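You operate a simulated robot arm through the tools that you are given. There is no shell and no other tool. Be economical: measure what you need, move in short steps, check, and stop when the job is done.

Carry out the task below with a simulated robot arm. There is one attempt and no reset: what you move stays moved.

JOB
Shut the door, then drop the latch, shoot the bolt and turn the key.

Only the result counts: the job must be done as asked and must still hold three seconds after the hand-in. Knocking over, shifting, dropping, spilling or breaking anything else fails it.

ROBOT AND FRAMES
A 7-joint arm with a two-finger parallel gripper, fixed in place. Base frame: the origin is at the foot of the arm, x ahead of it, y to its left, z up. Lengths are in mm, angles in degrees, forces in N, time in s.
With the tool pointing down near the work surface it reaches from about 100 to 720 mm from the base axis. Its first joint turns from -166.0 to 166.0 degrees. Payload 3.91 kg.
Tool frame: the origin (TCP) lies between the finger pads and is the grasp point; the fingertips stand 30 mm ahead of it; z points along the fingers, y is the line along which they close. The gripper opens to 110 mm. The fingers are 20 mm wide and 10 mm thick; the gripper's body (48 by 112 mm) begins 55 mm behind the TCP.
Orientation is told as [roll, pitch, yaw] about the base's x, y, z axes, in that order, counted from this pose: with the fingers straight down and closing along the base's y, the tool's x points along the base's -x, its y along +y and its z along -z.

CONTROLS
- The arm moves only by the tool arm_command. Its argument "moves" is a list of rows, each a list of 3 entries, a list of its own where there are three numbers: the shift along the tool's x, y, z in units of 30 mm (1.0 is 30 mm), then the turn, a rotation vector about the tool's x, y, z in units of 5 degrees (1.0 is 5 degrees), then the opening, from 0 (shut) to 1 (fully open). In form: [[[dx, dy, dz], [rx, ry, rz], gripper], ...]. A call has 1 to 10 rows; each row shifts and turns the commanded pose from where the row before left it, along the tool's axes as they then stand. A call with a number of a shift or a turn outside -1 to 1 is refused whole. A row lasts 0.2 s, in which the tool goes at most 50 mm and 8.6 degrees; a call with a longer step from one row to the next is refused whole, and so is a gripper value outside its range. A pose out of reach is approached as far as the arm can. The call stops where the force on the tool passes 40 N (or 10 N more than at its start, if that is more) or the arm is blocked; 0.2 s more then pass. Each finger travels about 153 mm/s and halts on what it meets, pressing with about 35 N; the grip force reading is that of the motor and also rises with nothing between the fingers. The clock runs only during rows and for 0.2 s after the last one: add rows that do not move to give the fingers time. The reply holds the time, the measured pose of the TCP, the force on the tool along the base axes, the opening and the grip force, in the units named above and with some noise.
- Cameras (640 x 400 px; columns grow to the right, rows downward): "scene" is fixed at [48.5, -501.6, 1612.2]; the picture's right is [0.90, -0.44, 0.00], its down [-0.21, -0.44, -0.87] and it looks along [0.38, 0.79, -0.49] (base axes); focal length 324 px, centre (320, 200). "wrist" rides on the gripper at [77, 7, -114] in the tool frame; the picture's right is [-0.09, 1.00, 0.00], its down [-0.80, -0.07, -0.59] and it looks along [-0.59, -0.05, 0.80] (tool axes); focal length 270 px, centre (320, 200). There is no depth. A picture from a camera that has moved, and an enlarged one, comes with that camera's place and axes in the base frame and with its lens.
- get_image(camera): a new picture of that camera. The clock stands still meanwhile.
- move_column(by): slides the trunk up (or, below 0, down) by that many mm; the arm rides with it, the base frame stays. It gives what a move gives, with no picture.
- inspect(camera, box): a new picture of the part [left, top, right, bottom] of that camera's present view, enlarged. The clock stands still meanwhile.
- hand_in(): hands the job in; it is judged then, once.

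Work in short steps. Places have to be worked out from the pictures, the camera data and where the tool is seen: move nearer, look again, correct. Check each grasp and each placing, and mend what went wrong. You have 120 turns and 64 pictures in all, those below and enlarged ones among them. Open the gripper and draw the arm clear of the work before you hand the job in, unless the task says otherwise; then end with one line.

The tools are called after "Emit:" as a command line: name --argument value ..., lists and objects as JSON in quotes. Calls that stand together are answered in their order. arm_command: Moves the arm, as the interface text tells. Its arguments: {"type":"object","properties":{"moves":{"type":"array"}},"required":["moves"]} The other tools are called the same way: move_column (by) slides the trunk up or down; get_image (camera) takes a picture; inspect (camera, box) takes an enlarged picture of a part of a camera's view; hand_in () hands the job in.

At the start:

```text
t: 0.0
ee_pos: [343.8, 170.6, 1350.9]
tool_rot: [-0.1, 0.0, -0.1]
force: [0.3, -0.1, 0.5]
opening: 110.0
grip_force: 0.0
trunk travel left (down, up): [-525.0, 85.0]
```

scene: 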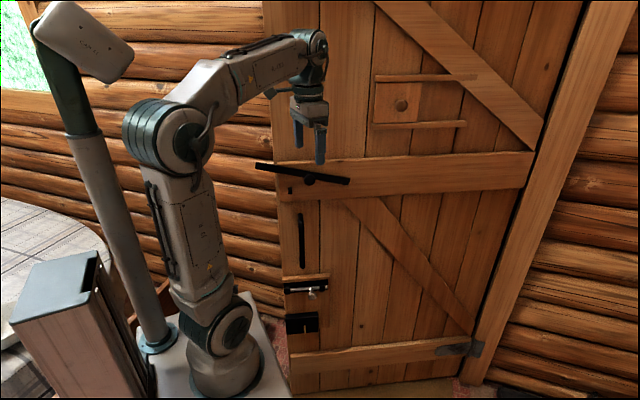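
wrist: 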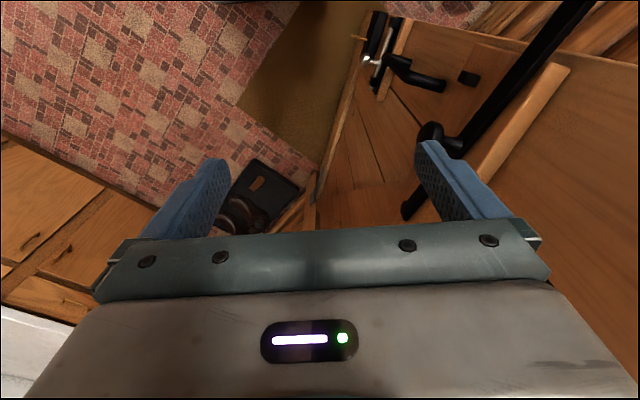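

I'll look closer at the door hardware in the scene picture first.

Emit:
inspect --camera "scene" --box '[240, 140, 400, 240]'

Emit:
inspect --camera "scene" --box '[240, 250, 400, 350]'

Emit:
inspect --camera "scene" --box '[240, 0, 640, 400]'

```text
4.00 times, centred on (320, 190) of scene
camera zoom: at [48.5, -501.6, 1612.2], right [0.9, -0.44, 0.0], down [-0.21, -0.44, -0.87], along [0.38, 0.79, -0.49], focal length 1297 px, centre (320, 240)
```

zoom: 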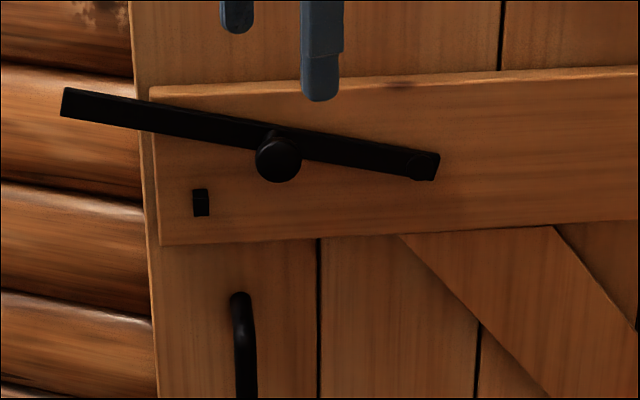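

```text
4.00 times, centred on (320, 300) of scene
camera zoom: at [48.5, -501.6, 1612.2], right [0.9, -0.44, 0.0], down [-0.21, -0.44, -0.87], along [0.38, 0.79, -0.49], focal length 1297 px, centre (320, -200)
```

zoom: 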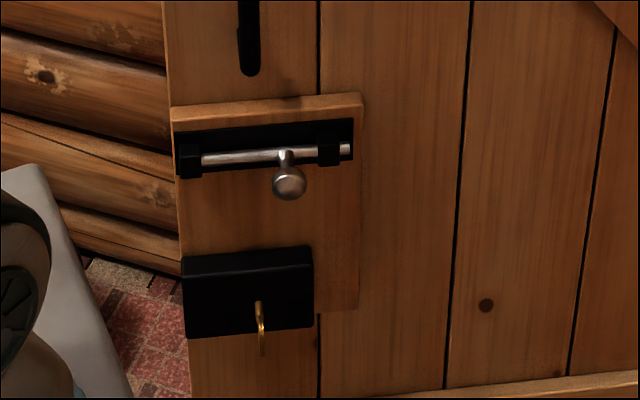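

```text
1.00 times, centred on (440, 200) of scene
camera zoom: at [48.5, -501.6, 1612.2], right [0.9, -0.44, 0.0], down [-0.21, -0.44, -0.87], along [0.38, 0.79, -0.49], focal length 324 px, centre (200, 200)
```

zoom: 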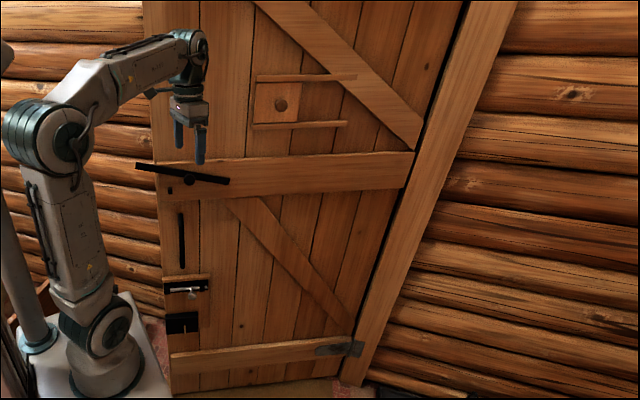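

The knob of the latch triangulates to about (396, 293, 1188), the bolt knob about (408, 308, 690), and the door stands ajar (needs pushing roughly +y). I turn the tool to point toward the door, in place, to look at it.

Emit:
arm_command --moves '[[[0, 0, 0], [-1, 0, 0], 1], [[0, 0, 0], [-1, 0, 0], 1], [[0, 0, 0], [-1, 0, 0], 1], [[0, 0, 0], [-1, 0, 0], 1], [[0, 0, 0], [-1, 0, 0], 1], [[0, 0, 0], [-1, 0, 0], 1], [[0, 0, 0], [-1, 0, 0], 1], [[0, 0, 0], [-1, 0, 0], 1], [[0, 0, 0], [-1, 0, 0], 1], [[0, 0, 0], [-1, 0, 0], 1]]'

Emit:
inspect --camera "scene" --box '[0, 60, 320, 260]'

```text
t: 2.2
ee_pos: [343.5, 170.7, 1350.1]
tool_rot: [50.1, 0.0, 0.0]
force: [0.1, -0.2, 0.0]
opening: 110.2
grip_force: 0.2
trunk travel left (down, up): [-525.0, 85.0]
```

```text
2.00 times, centred on (160, 160) of scene
camera zoom: at [48.5, -501.6, 1612.2], right [0.9, -0.44, 0.0], down [-0.21, -0.44, -0.87], along [0.38, 0.79, -0.49], focal length 649 px, centre (640, 280)
```

zoom: 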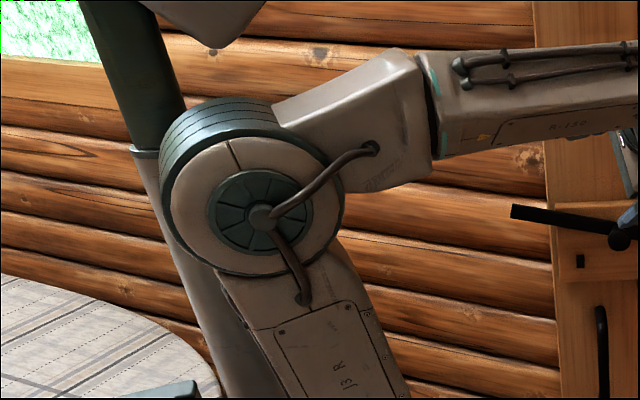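

Door looks about 20° ajar, opening towards the robot. Continue turning the tool to horizontal and look.

Emit:
arm_command --moves '[[[0, 0, 0], [-1, 0, 0], 1], [[0, 0, 0], [-1, 0, 0], 1], [[0, 0, 0], [-1, 0, 0], 1], [[0, 0, 0], [-1, 0, 0], 1], [[0, 0, 0], [-1, 0, 0], 1], [[0, 0, 0], [-1, 0, 0], 1], [[0, 0, 0], [-1, 0, 0], 1], [[0, 0, 0], [-1, 0, 0], 1]]'

Emit:
get_image --camera "wrist"

Emit:
get_image --camera "scene"

```text
t: 4.0
ee_pos: [345.2, 170.3, 1351.8]
tool_rot: [90.1, 0.0, 0.1]
force: [1.2, 0.1, -0.2]
opening: 109.9
grip_force: 0.1
trunk travel left (down, up): [-525.0, 85.0]
```

```text
57 pictures are left
camera wrist: at [266.3, 56.5, 1357.0], right [0.09, 0.0, 1.0], down [0.8, -0.59, -0.07], along [0.59, 0.8, -0.05], focal length 270 px, centre (320, 200)
```

wrist: 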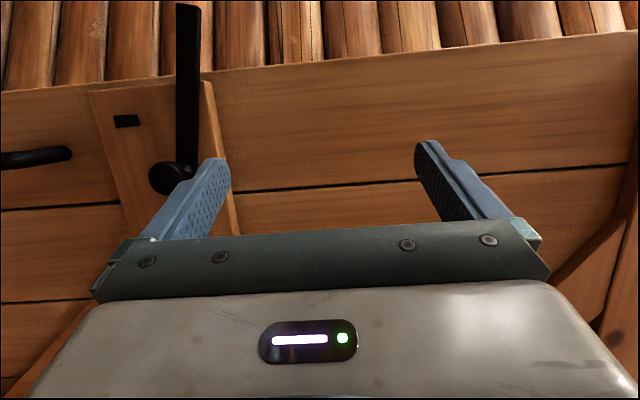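

```text
56 pictures are left
```

scene: 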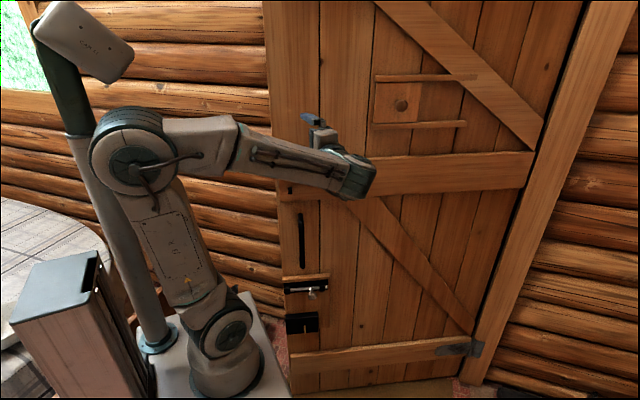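

Knob now ≈ (388, 274, 1203); the bar pivots at its right end, and its free end stands raised over the wall side. I yaw the tool toward the door's normal and shut the fingers to push the plain boards above the rail.

Emit:
arm_command --moves '[[[0, 0, 0], [0, -1, 0], 0.6], [[0, 0, 0], [0, -1, 0], 0.3], [[0, 0, 0], [0, -1, 0], 0], [[0, 0, 0], [0, -1, 0], 0], [[0, 0, 0], [0, -1, 0], 0], [[0, 0, 0], [0, -1, 0], 0], [[0, 0, 0], [0, 0, 0], 0]]'

Emit:
get_image --camera "wrist"

```text
t: 5.6
ee_pos: [345.1, 170.0, 1350.0]
tool_rot: [90.0, -0.1, -30.0]
force: [-0.3, 0.3, 0.1]
opening: 0.0
grip_force: 34.9
trunk travel left (down, up): [-525.0, 85.0]
```

```text
55 pictures are left
camera wrist: at [219.9, 110.1, 1356.1], right [0.08, -0.04, 1.0], down [0.4, -0.92, -0.07], along [0.92, 0.4, -0.05], focal length 270 px, centre (320, 200)
```

wrist: 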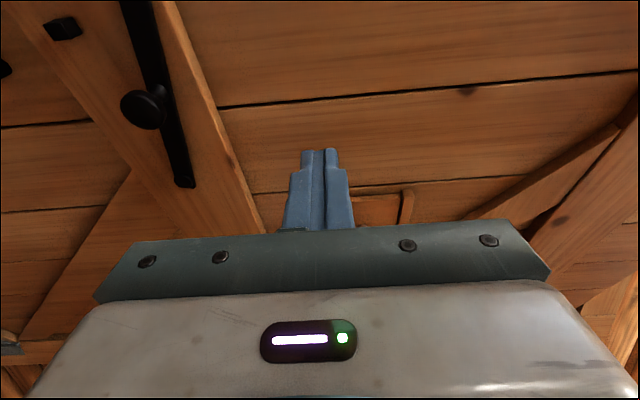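

Clear view: the way ahead is plain board. Advance along the tool axis until contact.

Emit:
arm_command --moves '[[[0, 0, 1], [0, 0, 0], 0], [[0, 0, 1], [0, 0, 0], 0], [[0, 0, 1], [0, 0, 0], 0], [[0, 0, 0.6], [0, 0, 0], 0], [[0, 0, 0.4], [0, 0, 0], 0], [[0, 0, 0.4], [0, 0, 0], 0], [[0, 0, 0.4], [0, 0, 0], 0]]'

Emit:
get_image --camera "wrist"

```text
t: 7.2
ee_pos: [416.5, 294.4, 1351.1]
tool_rot: [90.0, 0.0, -30.0]
force: [0.0, 0.2, -0.2]
opening: 0.2
grip_force: 34.9
trunk travel left (down, up): [-525.0, 85.0]
```

```text
54 pictures are left
camera wrist: at [292.2, 235.1, 1356.1], right [0.08, -0.04, 1.0], down [0.4, -0.92, -0.07], along [0.92, 0.4, -0.05], focal length 270 px, centre (320, 200)
```

wrist: 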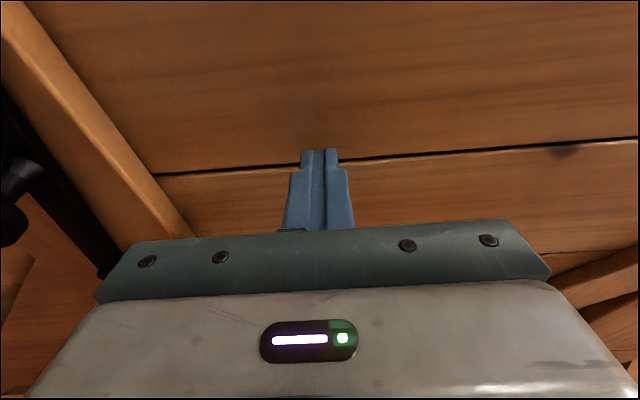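

No contact yet; continue forward in small rows.

Emit:
arm_command --moves '[[[0, 0, 0.5], [0, 0, 0], 0], [[0, 0, 0.5], [0, 0, 0], 0], [[0, 0, 0.5], [0, 0, 0], 0], [[0, 0, 0.5], [0, 0, 0], 0], [[0, 0, 0.5], [0, 0, 0], 0], [[0, 0, 0.5], [0, 0, 0], 0]]'

Emit:
get_image --camera "scene"

```text
t: 8.6
ee_pos: [462.7, 373.8, 1351.1]
tool_rot: [90.1, 0.0, -29.9]
force: [0.2, -0.1, 0.2]
opening: 0.0
grip_force: 35.0
trunk travel left (down, up): [-525.0, 85.0]
```

```text
53 pictures are left
```

scene: 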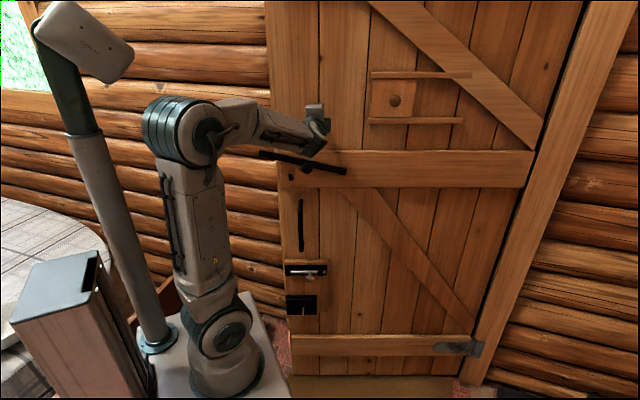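

The door is moving freely with almost no resistance. Keep pushing.

Emit:
arm_command --moves '[[[0, 0, 0.5], [0, 0, 0], 0], [[0, 0, 0.5], [0, -0.3, 0], 0], [[0, 0, 0.5], [0, -0.3, 0], 0], [[0, 0, 0.5], [0, -0.3, 0], 0], [[0, 0, 0.5], [0, -0.3, 0], 0], [[0, 0, 0.5], [0, -0.3, 0], 0], [[0, 0, 0.5], [0, -0.3, 0], 0], [[0, 0, 0.5], [0, -0.3, 0], 0]]'

Emit:
get_image --camera "scene"

```text
t: 10.4
ee_pos: [529.0, 472.6, 1350.0]
tool_rot: [89.9, 0.0, -40.5]
force: [1.0, 0.1, 0.0]
opening: 0.2
grip_force: 34.7
trunk travel left (down, up): [-525.0, 85.0]
```

```text
52 pictures are left
```

scene: 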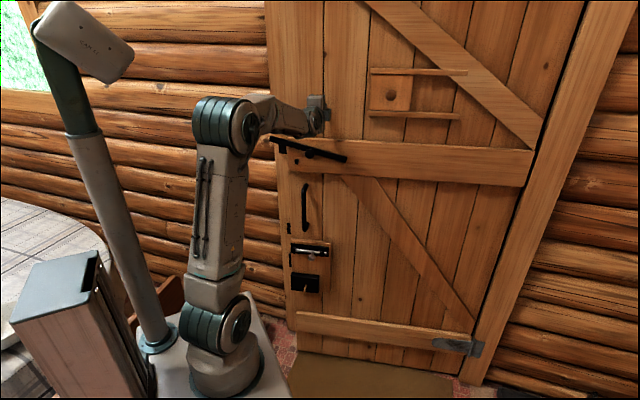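

Door nearly there; a frame strip with keepers seems to show. Zoom in.

Emit:
inspect --camera "scene" --box '[240, 90, 400, 190]'

Emit:
inspect --camera "scene" --box '[240, 210, 400, 310]'

```text
4.00 times, centred on (320, 140) of scene
camera zoom: at [48.5, -501.6, 1612.2], right [0.9, -0.44, 0.0], down [-0.21, -0.44, -0.87], along [0.38, 0.79, -0.49], focal length 1297 px, centre (320, 440)
```

zoom: 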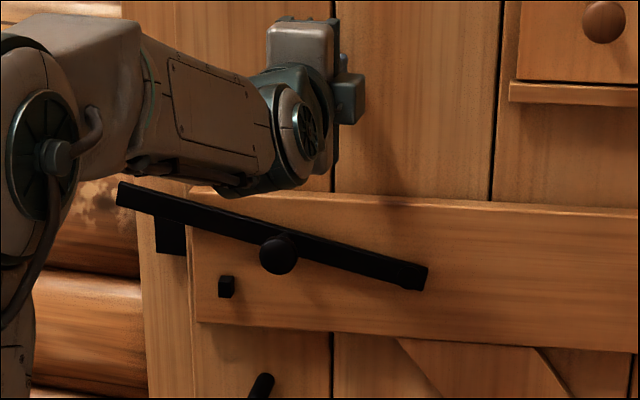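

```text
4.00 times, centred on (320, 260) of scene
camera zoom: at [48.5, -501.6, 1612.2], right [0.9, -0.44, 0.0], down [-0.21, -0.44, -0.87], along [0.38, 0.79, -0.49], focal length 1297 px, centre (320, -40)
```

zoom: 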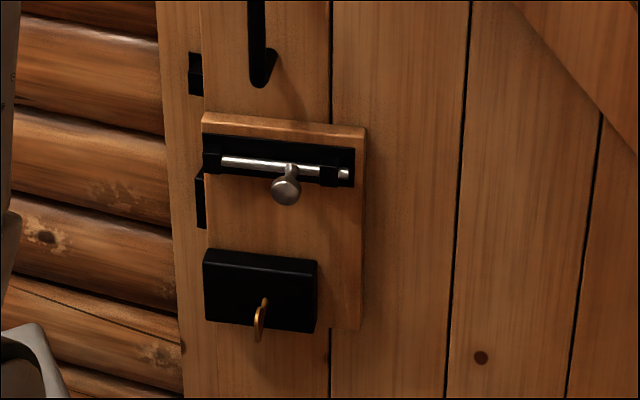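

Keepers for the latch, bolt and lock show on the frame. Keep pushing until it closes.

Emit:
arm_command --moves '[[[0, 0, 0.4], [0, -0.2, 0], 0], [[0, 0, 0.4], [0, 0, 0], 0], [[0, 0, 0.4], [0, 0, 0], 0], [[0, 0, 0.4], [0, 0, 0], 0], [[0, 0, 0.4], [0, 0, 0], 0]]'

Emit:
inspect --camera "scene" --box '[240, 70, 560, 310]'

```text
t: 11.6
ee_pos: [568.6, 517.5, 1351.6]
tool_rot: [90.0, -0.1, -41.4]
force: [0.4, 0.7, -0.1]
opening: 0.0
grip_force: 34.8
trunk travel left (down, up): [-525.0, 85.0]
```

```text
1.67 times, centred on (400, 190) of scene
camera zoom: at [48.5, -501.6, 1612.2], right [0.9, -0.44, 0.0], down [-0.21, -0.44, -0.87], along [0.38, 0.79, -0.49], focal length 540 px, centre (187, 217)
```

zoom: 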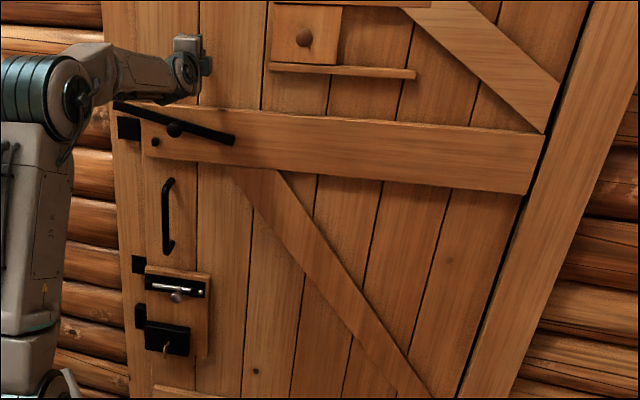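

Still free; continue with smaller rows until force rises.

Emit:
arm_command --moves '[[[0, 0, 0.3], [0, 0, 0], 0], [[0, 0, 0.3], [0, 0, 0], 0], [[0, 0, 0.3], [0, 0, 0], 0], [[0, 0, 0.3], [0, 0, 0], 0], [[0, 0, 0.3], [0, 0, 0], 0], [[0, 0, 0.3], [0, 0, 0], 0]]'

Emit:
inspect --camera "scene" --box '[240, 70, 560, 310]'

```text
t: 13.0
ee_pos: [604.7, 559.6, 1351.1]
tool_rot: [90.0, 0.0, -41.5]
force: [-0.6, -0.4, 0.3]
opening: 0.0
grip_force: 35.4
trunk travel left (down, up): [-525.0, 85.0]
```

```text
1.67 times, centred on (400, 190) of scene
camera zoom: at [48.5, -501.6, 1612.2], right [0.9, -0.44, 0.0], down [-0.21, -0.44, -0.87], along [0.38, 0.79, -0.49], focal length 540 px, centre (187, 217)
```

zoom: 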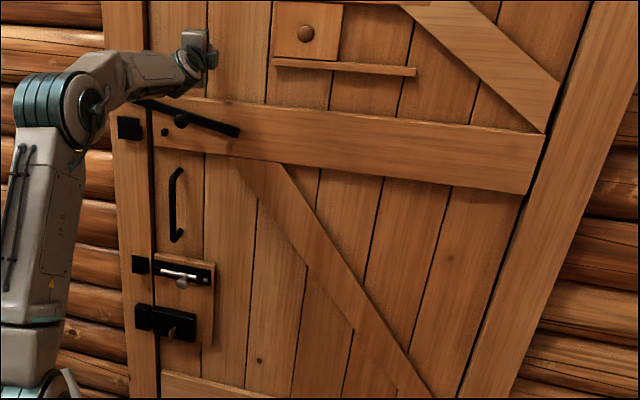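

Look closely at the latch and lock edges.

Emit:
inspect --camera "scene" --box '[280, 90, 400, 165]'

Emit:
inspect --camera "scene" --box '[280, 210, 400, 285]'

```text
5.33 times, centred on (340, 128) of scene
camera zoom: at [48.5, -501.6, 1612.2], right [0.9, -0.44, 0.0], down [-0.21, -0.44, -0.87], along [0.38, 0.79, -0.49], focal length 1730 px, centre (213, 587)
```

zoom: 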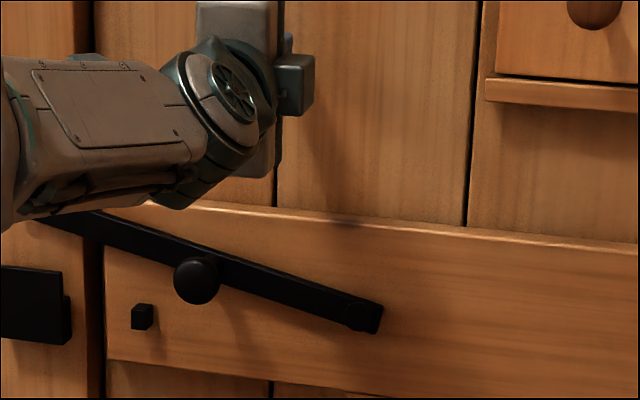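

```text
5.33 times, centred on (340, 248) of scene
camera zoom: at [48.5, -501.6, 1612.2], right [0.9, -0.44, 0.0], down [-0.21, -0.44, -0.87], along [0.38, 0.79, -0.49], focal length 1730 px, centre (213, -53)
```

zoom: 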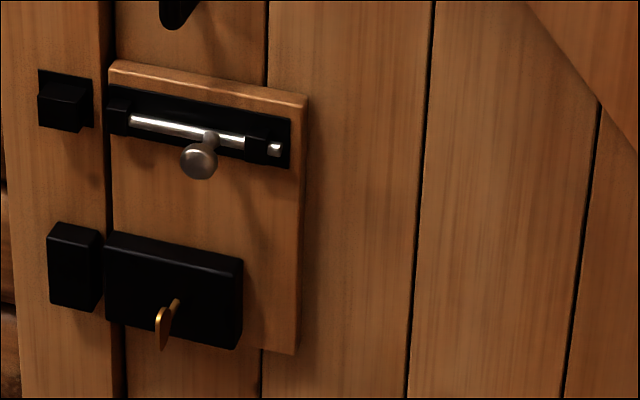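

Almost flush. Push on until contact with the stop.

Emit:
arm_command --moves '[[[0, 0, 0.2], [0, 0, 0], 0], [[0, 0, 0.2], [0, 0, 0], 0], [[0, 0, 0.2], [0, 0, 0], 0], [[0, 0, 0.2], [0, 0, 0], 0], [[0, 0, 0.2], [0, 0, 0], 0], [[0, 0, 0.2], [0, 0, 0], 0]]'

Emit:
inspect --camera "scene" --box '[280, 210, 400, 285]'

```text
t: 13.8
ee_pos: [610.8, 566.8, 1350.9]
tool_rot: [89.7, 0.0, -41.7]
force: [-28.1, -26.8, -7.0]
opening: 0.2
grip_force: 35.0
trunk travel left (down, up): [-525.0, 85.0]
stopped in row 4: the force on the tool passed its limit (the readings are from after the stop); the commanded pose is now the measured one
```

```text
5.33 times, centred on (340, 248) of scene
camera zoom: at [48.5, -501.6, 1612.2], right [0.9, -0.44, 0.0], down [-0.21, -0.44, -0.87], along [0.38, 0.79, -0.49], focal length 1730 px, centre (213, -53)
```

zoom: 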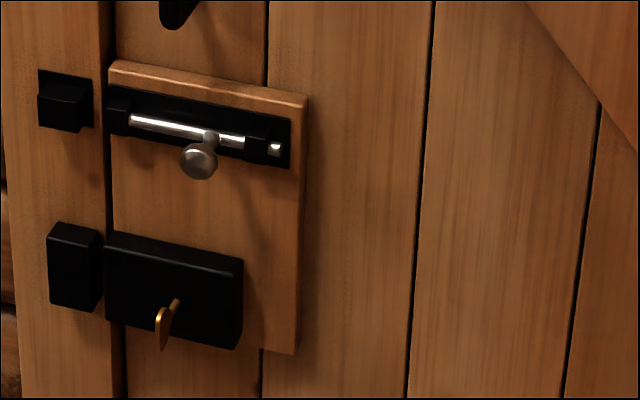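

The door has hit its stop (fingertips at about (631,589), so the board face is at n·p≈859 with n≈(0.66,0.75)). Back off and look at the latch.

Emit:
arm_command --moves '[[[0, 0, -0.5], [0, 0, 0], 0], [[0, 0, -1], [0, 0, 0], 0], [[0, 0, -1], [0, 0, 0], 0], [[0, 0, -1], [0, 0, 0], 0], [[0, 0, -1], [0, 0, 0], 0], [[0.8, 0, 0], [0, 0, 0], 0], [[0.8, 0, 0], [0, 0, 0], 0]]'

Emit:
move_column --by -80

Emit:
get_image --camera "wrist"

Emit:
get_image --camera "scene"

```text
t: 15.4
ee_pos: [489.5, 503.1, 1349.2]
tool_rot: [89.5, 0.0, -41.6]
force: [0.1, -0.5, -0.5]
opening: 0.0
grip_force: 34.6
trunk travel left (down, up): [-525.0, 85.0]
```

```text
t: 16.6
ee_pos: [489.7, 502.0, 1269.5]
tool_rot: [89.6, 0.0, -41.6]
force: [0.0, -0.3, -0.2]
opening: 0.1
grip_force: 35.6
trunk travel left (down, up): [-445.0, 165.0]
```

```text
44 pictures are left
camera wrist: at [355.3, 467.7, 1275.6], right [0.07, -0.05, 1.0], down [0.2, -0.98, -0.07], along [0.98, 0.21, -0.06], focal length 270 px, centre (320, 200)
```

wrist: 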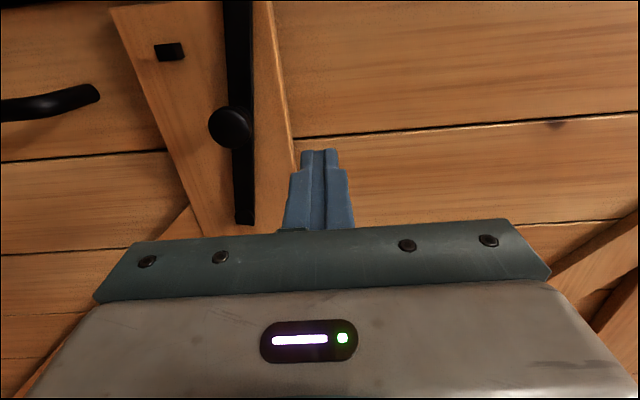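

```text
43 pictures are left
```

scene: 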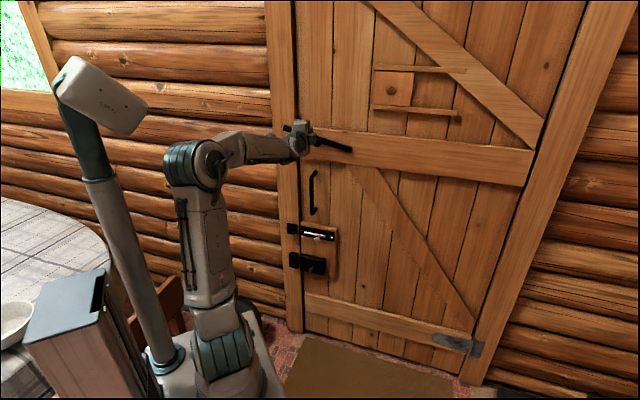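

Knob triangulated at (552, 576, 1196). I bring the closed fingertips just above the knob (z≈1235) at its depth.

Emit:
arm_command --moves '[[[0, -0.5, 0], [0, 0, 0], 0], [[0, -0.6, 0], [0, 0, 0], 0], [[0, 0, 0.8], [0, 0, 0], 0], [[0, 0, 0.8], [0, 0, 0], 0], [[0, 0, 0.8], [0, 0, 0], 0]]'

Emit:
get_image --camera "wrist"

Emit:
inspect --camera "scene" --box '[270, 90, 390, 165]'

```text
t: 17.8
ee_pos: [536.4, 556.3, 1236.5]
tool_rot: [89.5, 0.2, -41.7]
force: [-0.7, -0.6, 0.2]
opening: 0.2
grip_force: 34.5
trunk travel left (down, up): [-445.0, 165.0]
```

```text
42 pictures are left
camera wrist: at [402.6, 521.8, 1241.9], right [0.07, -0.05, 1.0], down [0.2, -0.98, -0.07], along [0.98, 0.21, -0.06], focal length 270 px, centre (320, 200)
```

wrist: 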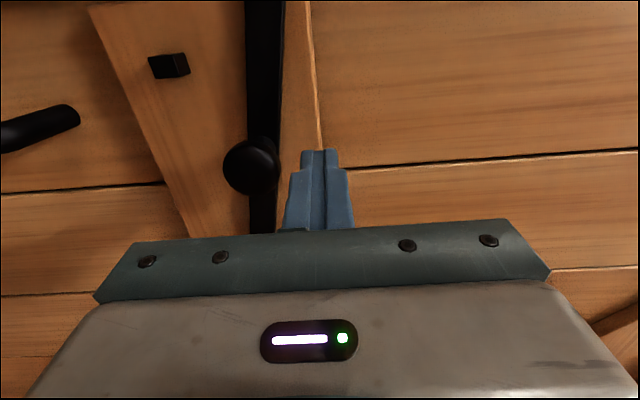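

```text
5.33 times, centred on (330, 128) of scene
camera zoom: at [48.5, -501.6, 1612.2], right [0.9, -0.44, 0.0], down [-0.21, -0.44, -0.87], along [0.38, 0.79, -0.49], focal length 1730 px, centre (267, 587)
```

zoom: 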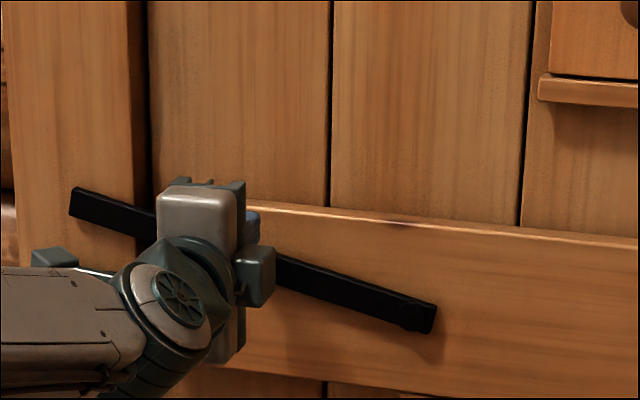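

Fingertips sit just above and at the knob's depth. Press down in small rows.

Emit:
arm_command --moves '[[[0, -0.2, 0], [0, 0, 0], 0], [[0, -0.2, 0], [0, 0, 0], 0], [[0, -0.2, 0], [0, 0, 0], 0], [[0, -0.2, 0], [0, 0, 0], 0], [[0, -0.2, 0], [0, 0, 0], 0], [[0, -0.2, 0], [0, 0, 0], 0]]'

Emit:
get_image --camera "wrist"

```text
t: 19.2
ee_pos: [537.4, 555.3, 1199.4]
tool_rot: [89.5, 0.1, -41.7]
force: [-1.0, 0.6, 0.9]
opening: 0.1
grip_force: 35.1
trunk travel left (down, up): [-445.0, 165.0]
```

```text
40 pictures are left
camera wrist: at [403.0, 520.9, 1205.9], right [0.07, -0.05, 1.0], down [0.2, -0.98, -0.07], along [0.98, 0.21, -0.06], focal length 270 px, centre (320, 200)
```

wrist: 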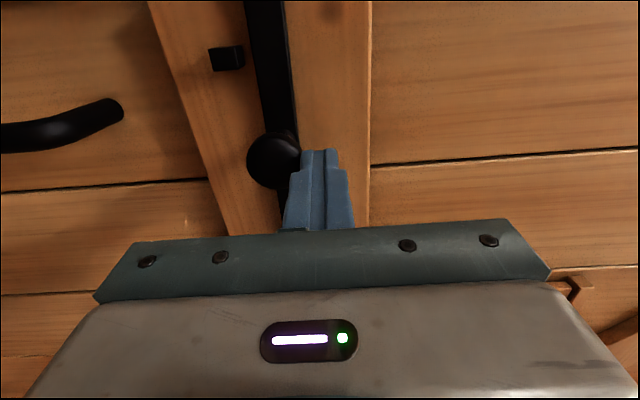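

The bar is turning down under the fingers. Continue until it rests on its stop/keeper.

Emit:
arm_command --moves '[[[0, -0.2, 0], [0, 0, 0], 0], [[0, -0.2, 0], [0, 0, 0], 0], [[0, -0.2, 0], [0, 0, 0], 0], [[0, -0.2, 0], [0, 0, 0], 0], [[0, -0.2, 0], [0, 0, 0], 0], [[0, -0.2, 0], [0, 0, 0], 0]]'

Emit:
get_image --camera "wrist"

```text
t: 20.0
ee_pos: [538.3, 555.0, 1194.4]
tool_rot: [90.9, 0.2, -41.2]
force: [0.7, 1.5, 9.1]
opening: 0.1
grip_force: 35.4
trunk travel left (down, up): [-445.0, 165.0]
stopped in row 4: the force on the tool passed its limit (the readings are from after the stop); the commanded pose is now the measured one
```

```text
39 pictures are left
camera wrist: at [402.9, 519.6, 1199.2], right [0.06, -0.07, 1.0], down [0.21, -0.97, -0.08], along [0.98, 0.21, -0.04], focal length 270 px, centre (320, 200)
```

wrist: 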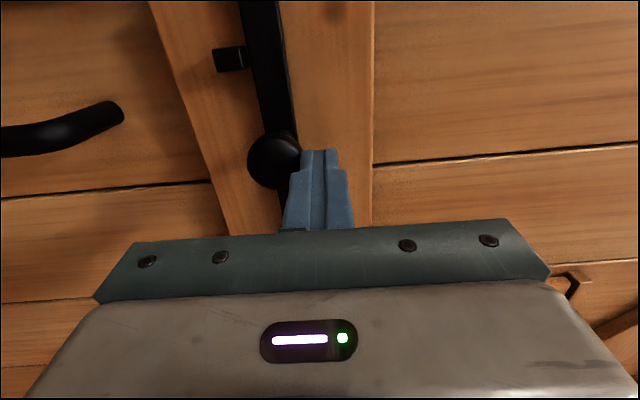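

The bar rests on its stop. Lift slightly, retreat, and check it stays down.

Emit:
arm_command --moves '[[[0, 0.3, 0], [0, 0, 0], 0], [[0, 0.3, 0], [0, 0, 0], 0], [[0, 0, -1], [0, 0, 0], 0], [[0, 0, -1], [0, 0, 0], 0], [[0, 0, -1], [0, 0, 0], 0], [[0, 0, -1], [0, 0, 0], 0]]'

Emit:
move_column --by -250

Emit:
inspect --camera "scene" --box '[270, 90, 390, 165]'

Emit:
get_image --camera "scene"

Emit:
get_image --camera "wrist"

```text
t: 21.4
ee_pos: [458.6, 462.8, 1212.1]
tool_rot: [90.6, 0.2, -41.3]
force: [0.1, -1.3, -0.2]
opening: 0.1
grip_force: 35.0
trunk travel left (down, up): [-445.0, 165.0]
```

```text
t: 24.0
ee_pos: [459.2, 463.4, 960.6]
tool_rot: [90.7, 0.2, -41.5]
force: [-0.7, 0.0, -0.5]
opening: 0.0
grip_force: 35.1
trunk travel left (down, up): [-195.0, 415.0]
```

```text
5.33 times, centred on (330, 128) of scene
camera zoom: at [48.5, -501.6, 1612.2], right [0.9, -0.44, 0.0], down [-0.21, -0.44, -0.87], along [0.38, 0.79, -0.49], focal length 1730 px, centre (267, 587)
```

zoom: 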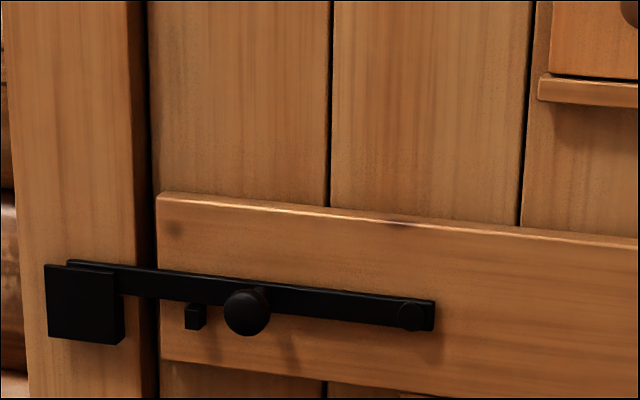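

```text
37 pictures are left
```

scene: 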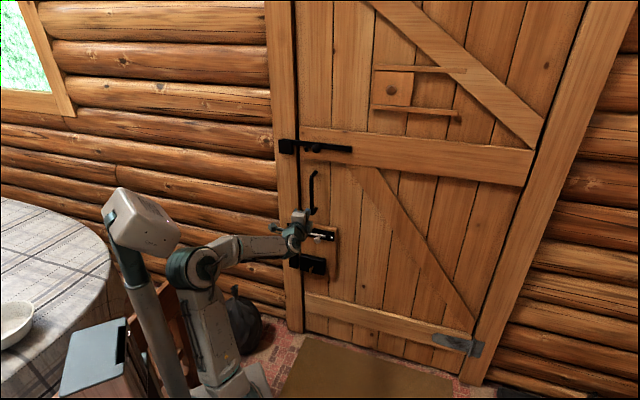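

```text
36 pictures are left
camera wrist: at [324.2, 429.2, 965.5], right [0.06, -0.07, 1.0], down [0.21, -0.97, -0.08], along [0.98, 0.21, -0.05], focal length 270 px, centre (320, 200)
```

wrist: 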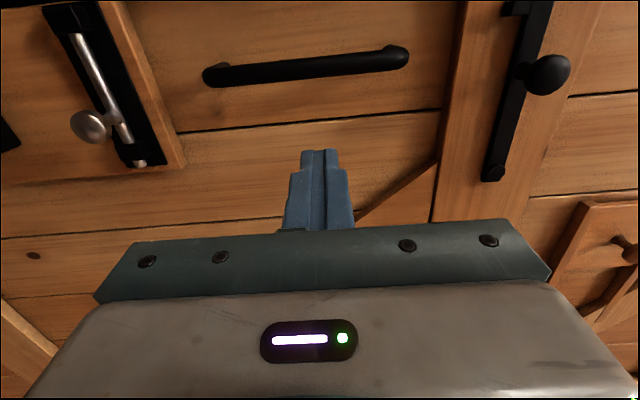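

Latch is in its keeper. Bolt knob triangulates to about (549, 567, 743). Lower the trunk and view the bolt and key.

Emit:
move_column --by -150

Emit:
get_image --camera "wrist"

Emit:
inspect --camera "scene" --box '[270, 210, 390, 285]'

```text
t: 25.8
ee_pos: [460.2, 463.8, 812.0]
tool_rot: [90.6, 0.1, -41.4]
force: [-0.1, 0.0, -0.2]
opening: 0.0
grip_force: 35.0
trunk travel left (down, up): [-45.0, 565.0]
```

```text
35 pictures are left
camera wrist: at [324.2, 429.2, 815.5], right [0.06, -0.07, 1.0], down [0.21, -0.97, -0.08], along [0.98, 0.21, -0.05], focal length 270 px, centre (320, 200)
```

wrist: 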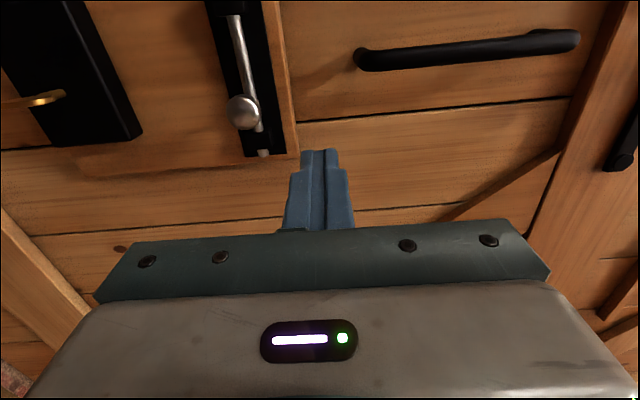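

```text
5.33 times, centred on (330, 248) of scene
camera zoom: at [48.5, -501.6, 1612.2], right [0.9, -0.44, 0.0], down [-0.21, -0.44, -0.87], along [0.38, 0.79, -0.49], focal length 1730 px, centre (267, -53)
```

zoom: 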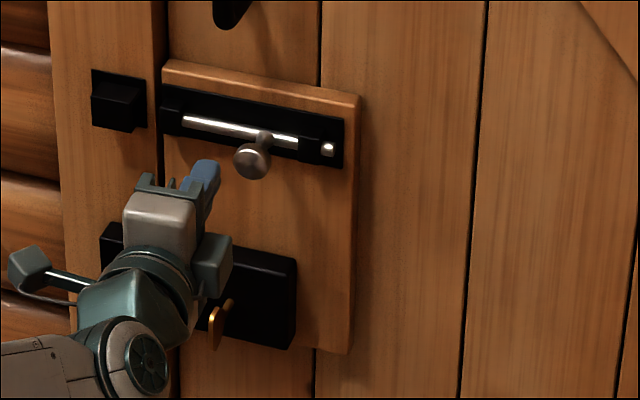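

Bolt knob ≈ (548, 566, 742), standing straight out. I place the closed fingertips on its hinge side, level with it, to push it toward the frame.

Emit:
move_column --by -45

Emit:
arm_command --moves '[[[-0.6, -0.4, 0], [0, 0, 0], 0], [[-0.6, -0.4, 0], [0, 0, 0], 0], [[0, 0, 1], [0, 0, 0], 0], [[0, 0, 1], [0, 0, 0], 0], [[0, 0, 1], [0, 0, 0], 0], [[0, 0, 0.7], [0, 0, 0], 0]]'

Emit:
get_image --camera "wrist"

Emit:
inspect --camera "scene" --box '[270, 210, 390, 285]'

```text
t: 26.6
ee_pos: [459.2, 464.8, 765.3]
tool_rot: [90.6, 0.2, -41.3]
force: [-0.3, -0.8, 0.3]
opening: 0.0
grip_force: 34.9
trunk travel left (down, up): [0.0, 610.0]
```

```text
t: 28.0
ee_pos: [559.0, 522.0, 741.8]
tool_rot: [90.6, 0.1, -41.4]
force: [0.1, -0.7, -0.2]
opening: 0.0
grip_force: 34.9
trunk travel left (down, up): [0.0, 610.0]
```

```text
33 pictures are left
camera wrist: at [424.4, 487.6, 746.2], right [0.06, -0.07, 1.0], down [0.21, -0.97, -0.08], along [0.98, 0.21, -0.05], focal length 270 px, centre (320, 200)
```

wrist: 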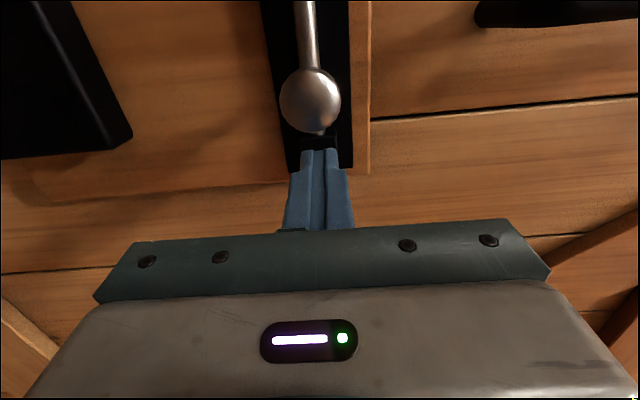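

```text
5.33 times, centred on (330, 248) of scene
camera zoom: at [48.5, -501.6, 1612.2], right [0.9, -0.44, 0.0], down [-0.21, -0.44, -0.87], along [0.38, 0.79, -0.49], focal length 1730 px, centre (267, -53)
```

zoom: 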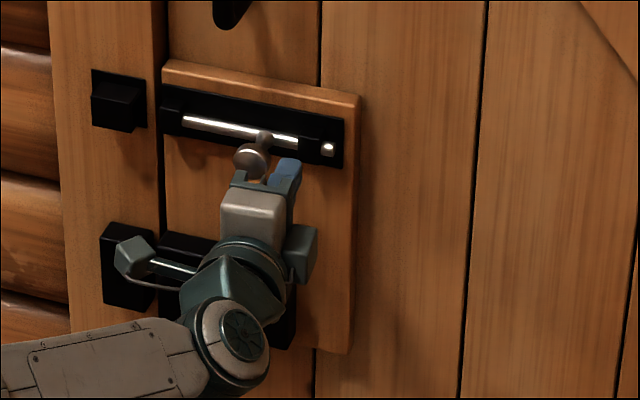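

Well aligned behind the knob. Slide toward the frame in small rows.

Emit:
arm_command --moves '[[[0.25, 0, 0], [0, 0, 0], 0], [[0.25, 0, 0], [0, 0, 0], 0], [[0.25, 0, 0], [0, 0, 0], 0], [[0.25, 0, 0], [0, 0, 0], 0], [[0.25, 0, 0], [0, 0, 0], 0], [[0.25, 0, 0], [0, 0, 0], 0]]'

Emit:
inspect --camera "scene" --box '[270, 210, 390, 285]'

```text
t: 29.4
ee_pos: [525.0, 552.4, 743.3]
tool_rot: [90.6, 0.2, -41.3]
force: [0.3, -1.1, 0.3]
opening: 0.0
grip_force: 35.0
trunk travel left (down, up): [0.0, 610.0]
```

```text
5.33 times, centred on (330, 248) of scene
camera zoom: at [48.5, -501.6, 1612.2], right [0.9, -0.44, 0.0], down [-0.21, -0.44, -0.87], along [0.38, 0.79, -0.49], focal length 1730 px, centre (267, -53)
```

zoom: 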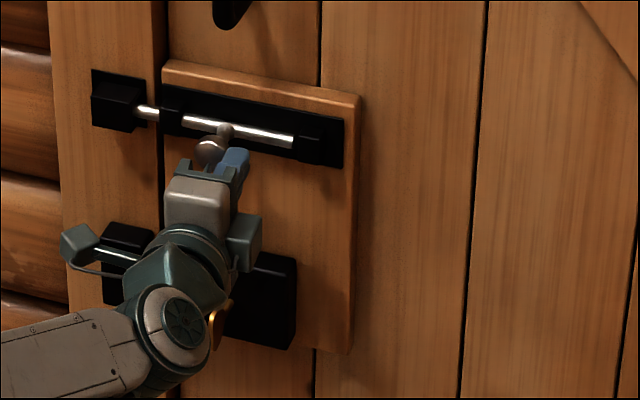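

Bolt is sliding and entering the keeper. Keep pushing until it stops.

Emit:
arm_command --moves '[[[0.2, 0, 0], [0, 0, 0], 0], [[0.2, 0, 0], [0, 0, 0], 0], [[0.2, 0, 0], [0, 0, 0], 0], [[0.2, 0, 0], [0, 0, 0], 0], [[0.2, 0, 0], [0, 0, 0], 0], [[0.2, 0, 0], [0, 0, 0], 0], [[0.2, 0, 0], [0, 0, 0], 0], [[0.2, 0, 0], [0, 0, 0], 0]]'

Emit:
inspect --camera "scene" --box '[270, 210, 390, 285]'

```text
t: 30.6
ee_pos: [516.1, 558.6, 743.9]
tool_rot: [90.3, 0.4, -43.3]
force: [23.6, -22.1, 1.6]
opening: 0.0
grip_force: 34.9
trunk travel left (down, up): [0.0, 610.0]
stopped in row 5: the force on the tool passed its limit (the readings are from after the stop); the commanded pose is now the measured one
```

```text
5.33 times, centred on (330, 248) of scene
camera zoom: at [48.5, -501.6, 1612.2], right [0.9, -0.44, 0.0], down [-0.21, -0.44, -0.87], along [0.38, 0.79, -0.49], focal length 1730 px, centre (267, -53)
```

zoom: 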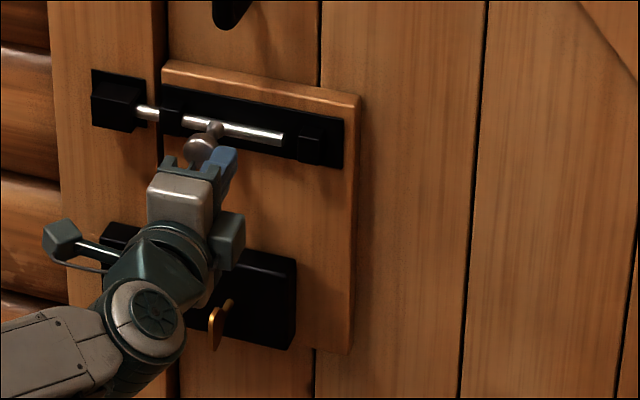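

Force rose to 32 N along the bolt. Push once more to make sure this is the end of travel.

Emit:
arm_command --moves '[[[0.15, 0, 0], [0, 0, 0], 0], [[0.15, 0, 0], [0, 0, 0], 0], [[0.15, 0, 0], [0, 0, 0], 0]]'

Emit:
get_image --camera "wrist"

```text
t: 31.0
ee_pos: [514.1, 559.7, 744.7]
tool_rot: [90.1, 0.5, -43.9]
force: [26.7, -25.1, 1.6]
opening: 0.0
grip_force: 34.5
trunk travel left (down, up): [0.0, 610.0]
stopped in row 2: the force on the tool passed its limit (the readings are from after the stop); the commanded pose is now the measured one
```

```text
29 pictures are left
camera wrist: at [379.3, 530.0, 749.6], right [0.07, -0.07, 1.0], down [0.17, -0.98, -0.08], along [0.98, 0.17, -0.05], focal length 270 px, centre (320, 200)
```

wrist: 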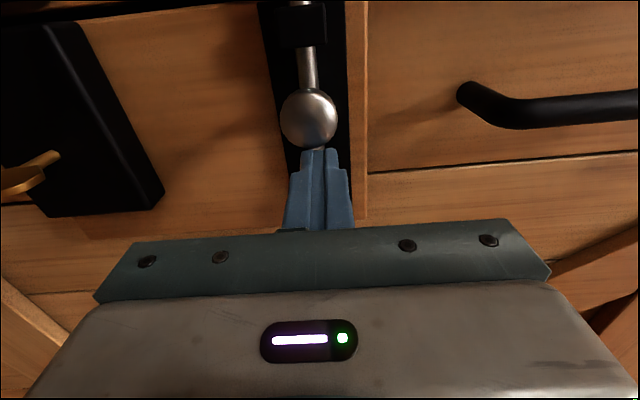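

Bolt fully shot. Retreat and go down for a view of the key; the trunk is at its lowest so the arm goes down itself.

Emit:
arm_command --moves '[[[-0.3, 0, 0], [0, 0, 0], 0], [[0, 0, -1], [0, 0, 0], 0], [[0, 0, -1], [0, 0, 0], 0], [[0, 0, -1], [0, 0, 0], 0], [[0, 0, -1], [0, 0.5, 0], 0.4], [[0, -0.8, 0], [0, 0, 0], 0.6], [[0, -0.8, 0], [0, 0, 0], 0.6], [[0, -0.8, 0], [0, 0, 0], 0.6]]'

Emit:
get_image --camera "wrist"

Emit:
inspect --camera "scene" --box '[280, 210, 360, 290]'

```text
t: 32.8
ee_pos: [433.7, 475.2, 670.3]
tool_rot: [90.4, 0.3, -40.0]
force: [0.4, -1.2, 1.9]
opening: 66.0
grip_force: 0.0
trunk travel left (down, up): [0.0, 610.0]
```

```text
28 pictures are left
camera wrist: at [298.7, 437.7, 675.9], right [0.07, -0.07, 1.0], down [0.23, -0.97, -0.08], along [0.97, 0.23, -0.05], focal length 270 px, centre (320, 200)
```

wrist: 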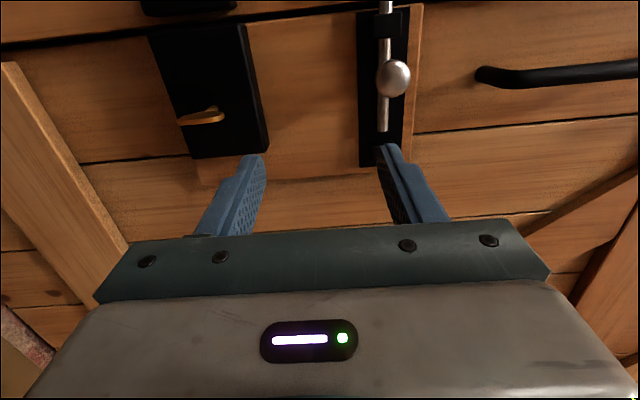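

```text
5.00 times, centred on (320, 250) of scene
camera zoom: at [48.5, -501.6, 1612.2], right [0.9, -0.44, 0.0], down [-0.21, -0.44, -0.87], along [0.38, 0.79, -0.49], focal length 1621 px, centre (320, -50)
```

zoom: 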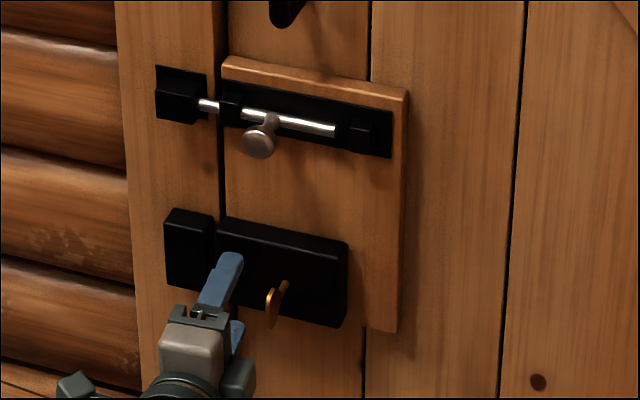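

The bolt stays in. Zoom on the key.

Emit:
inspect --camera "wrist" --box '[140, 60, 300, 160]'

Emit:
inspect --camera "scene" --box '[300, 245, 332, 265]'

```text
4.00 times, centred on (220, 110) of wrist
camera zoom: at [298.7, 437.7, 675.9], right [0.07, -0.07, 1.0], down [0.23, -0.97, -0.08], along [0.97, 0.23, -0.05], focal length 1081 px, centre (720, 560)
```

zoom: 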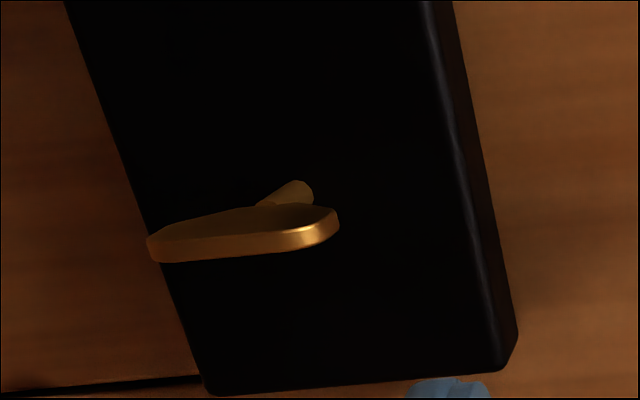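

```text
16.00 times, centred on (316, 255) of scene
camera zoom: at [48.5, -501.6, 1612.2], right [0.9, -0.44, 0.0], down [-0.21, -0.44, -0.87], along [0.38, 0.79, -0.49], focal length 5188 px, centre (384, -680)
```

zoom: 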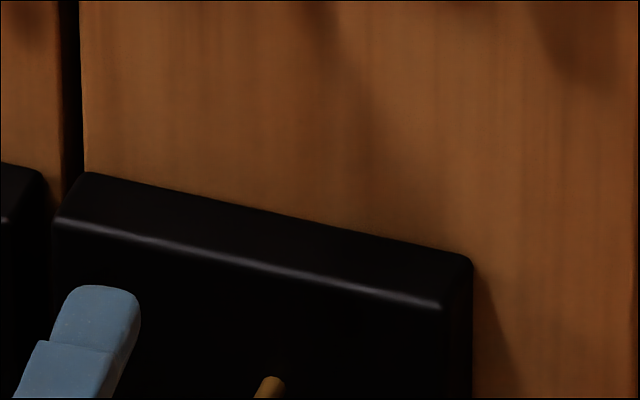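

Key: shaft along the door normal, bow a vertical oval plate centred about (518, 577, 560). I roll the tool 90° about its axis so the fingers close horizontally on the bow, camera upward.

Emit:
arm_command --moves '[[[0, 0, 0], [0, 0, 1], 0.5], [[0, 0, 0], [0, 0, 1], 0.5], [[0, 0, 0], [0, 0, 1], 0.5], [[0, 0, 0], [0, 0, 1], 0.5], [[0, 0, 0], [0, 0, 1], 0.5], [[0, 0, 0], [0, 0, 1], 0.5], [[0, 0, 0], [0, 0, 1], 0.5], [[0, 0, 0], [0, 0, 1], 0.5], [[0, 0, 0], [0, 0, 1], 0.5], [[0, 0, 0], [0, 0, 1], 0.5]]'

Emit:
arm_command --moves '[[[0, 0, 0], [0, 0, 1], 0.5], [[0, 0, 0], [0, 0, 1], 0.5], [[0, 0, 0], [0, 0, 1], 0.5], [[0, 0, 0], [0, 0, 1], 0.5], [[0, 0, 0], [0, 0, 1], 0.5], [[0, 0, 0], [0, 0, 1], 0.5], [[0, 0, 0], [0, 0, 1], 0.5], [[0, 0, 0], [0, 0, 1], 0.5]]'

Emit:
get_image --camera "wrist"

Emit:
get_image --camera "scene"

```text
t: 35.0
ee_pos: [431.7, 474.9, 669.0]
tool_rot: [90.4, 50.5, -39.6]
force: [0.5, -0.2, 0.2]
opening: 54.9
grip_force: 0.0
trunk travel left (down, up): [0.0, 610.0]
```

```text
t: 36.8
ee_pos: [431.6, 475.2, 670.4]
tool_rot: [-129.6, 89.6, 100.1]
force: [-0.1, -0.3, 0.1]
opening: 55.0
grip_force: 0.0
trunk travel left (down, up): [0.0, 610.0]
```

```text
24 pictures are left
camera wrist: at [362.2, 382.6, 745.4], right [0.76, -0.64, -0.1], down [-0.44, -0.4, -0.8], along [0.48, 0.65, -0.59], focal length 270 px, centre (320, 200)
```

wrist: 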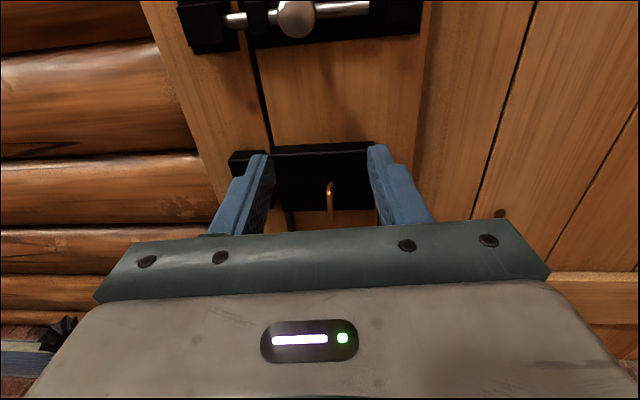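

```text
23 pictures are left
```

scene: 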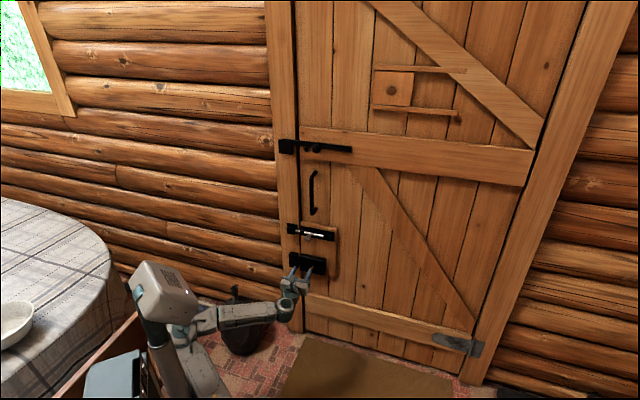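

Fingers now straddle the key's line; key about e=14, z≈565. Lower the tool to the key's height, then look before advancing.

Emit:
arm_command --moves '[[[-0.9, 0, 0], [0, 0, 0], 0.5], [[-0.9, 0, 0], [0, 0, 0], 0.5], [[-0.9, 0, 0], [0, 0, 0], 0.5], [[-0.8, 0, 0], [0, 0, 0], 0.5], [[0, 0, 0.8], [0, 0, 0], 0.5], [[0, 0, 0.8], [0, 0, 0], 0.5]]'

Emit:
get_image --camera "wrist"

Emit:
inspect --camera "scene" --box '[270, 230, 350, 290]'

```text
t: 38.2
ee_pos: [435.4, 500.8, 658.6]
tool_rot: [-147.0, 89.7, 82.5]
force: [-0.7, -0.3, 1.6]
opening: 55.2
grip_force: 0.0
out of reach, approached as far as the arm can: row 1, 2, 3, 4, 5, 6
trunk travel left (down, up): [0.0, 610.0]
```

```text
22 pictures are left
camera wrist: at [364.7, 409.7, 733.5], right [0.76, -0.65, -0.09], down [-0.44, -0.4, -0.8], along [0.48, 0.65, -0.59], focal length 270 px, centre (320, 200)
```

wrist: 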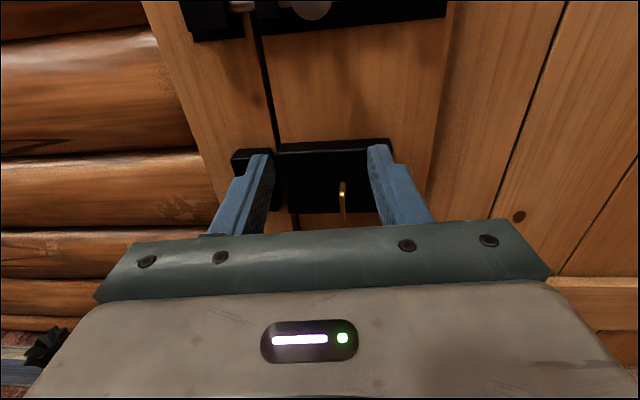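

```text
6.67 times, centred on (310, 260) of scene
camera zoom: at [48.5, -501.6, 1612.2], right [0.9, -0.44, 0.0], down [-0.21, -0.44, -0.87], along [0.38, 0.79, -0.49], focal length 2162 px, centre (387, -200)
```

zoom: 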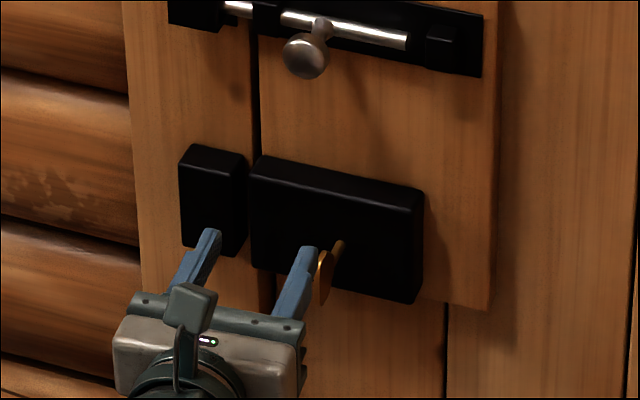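

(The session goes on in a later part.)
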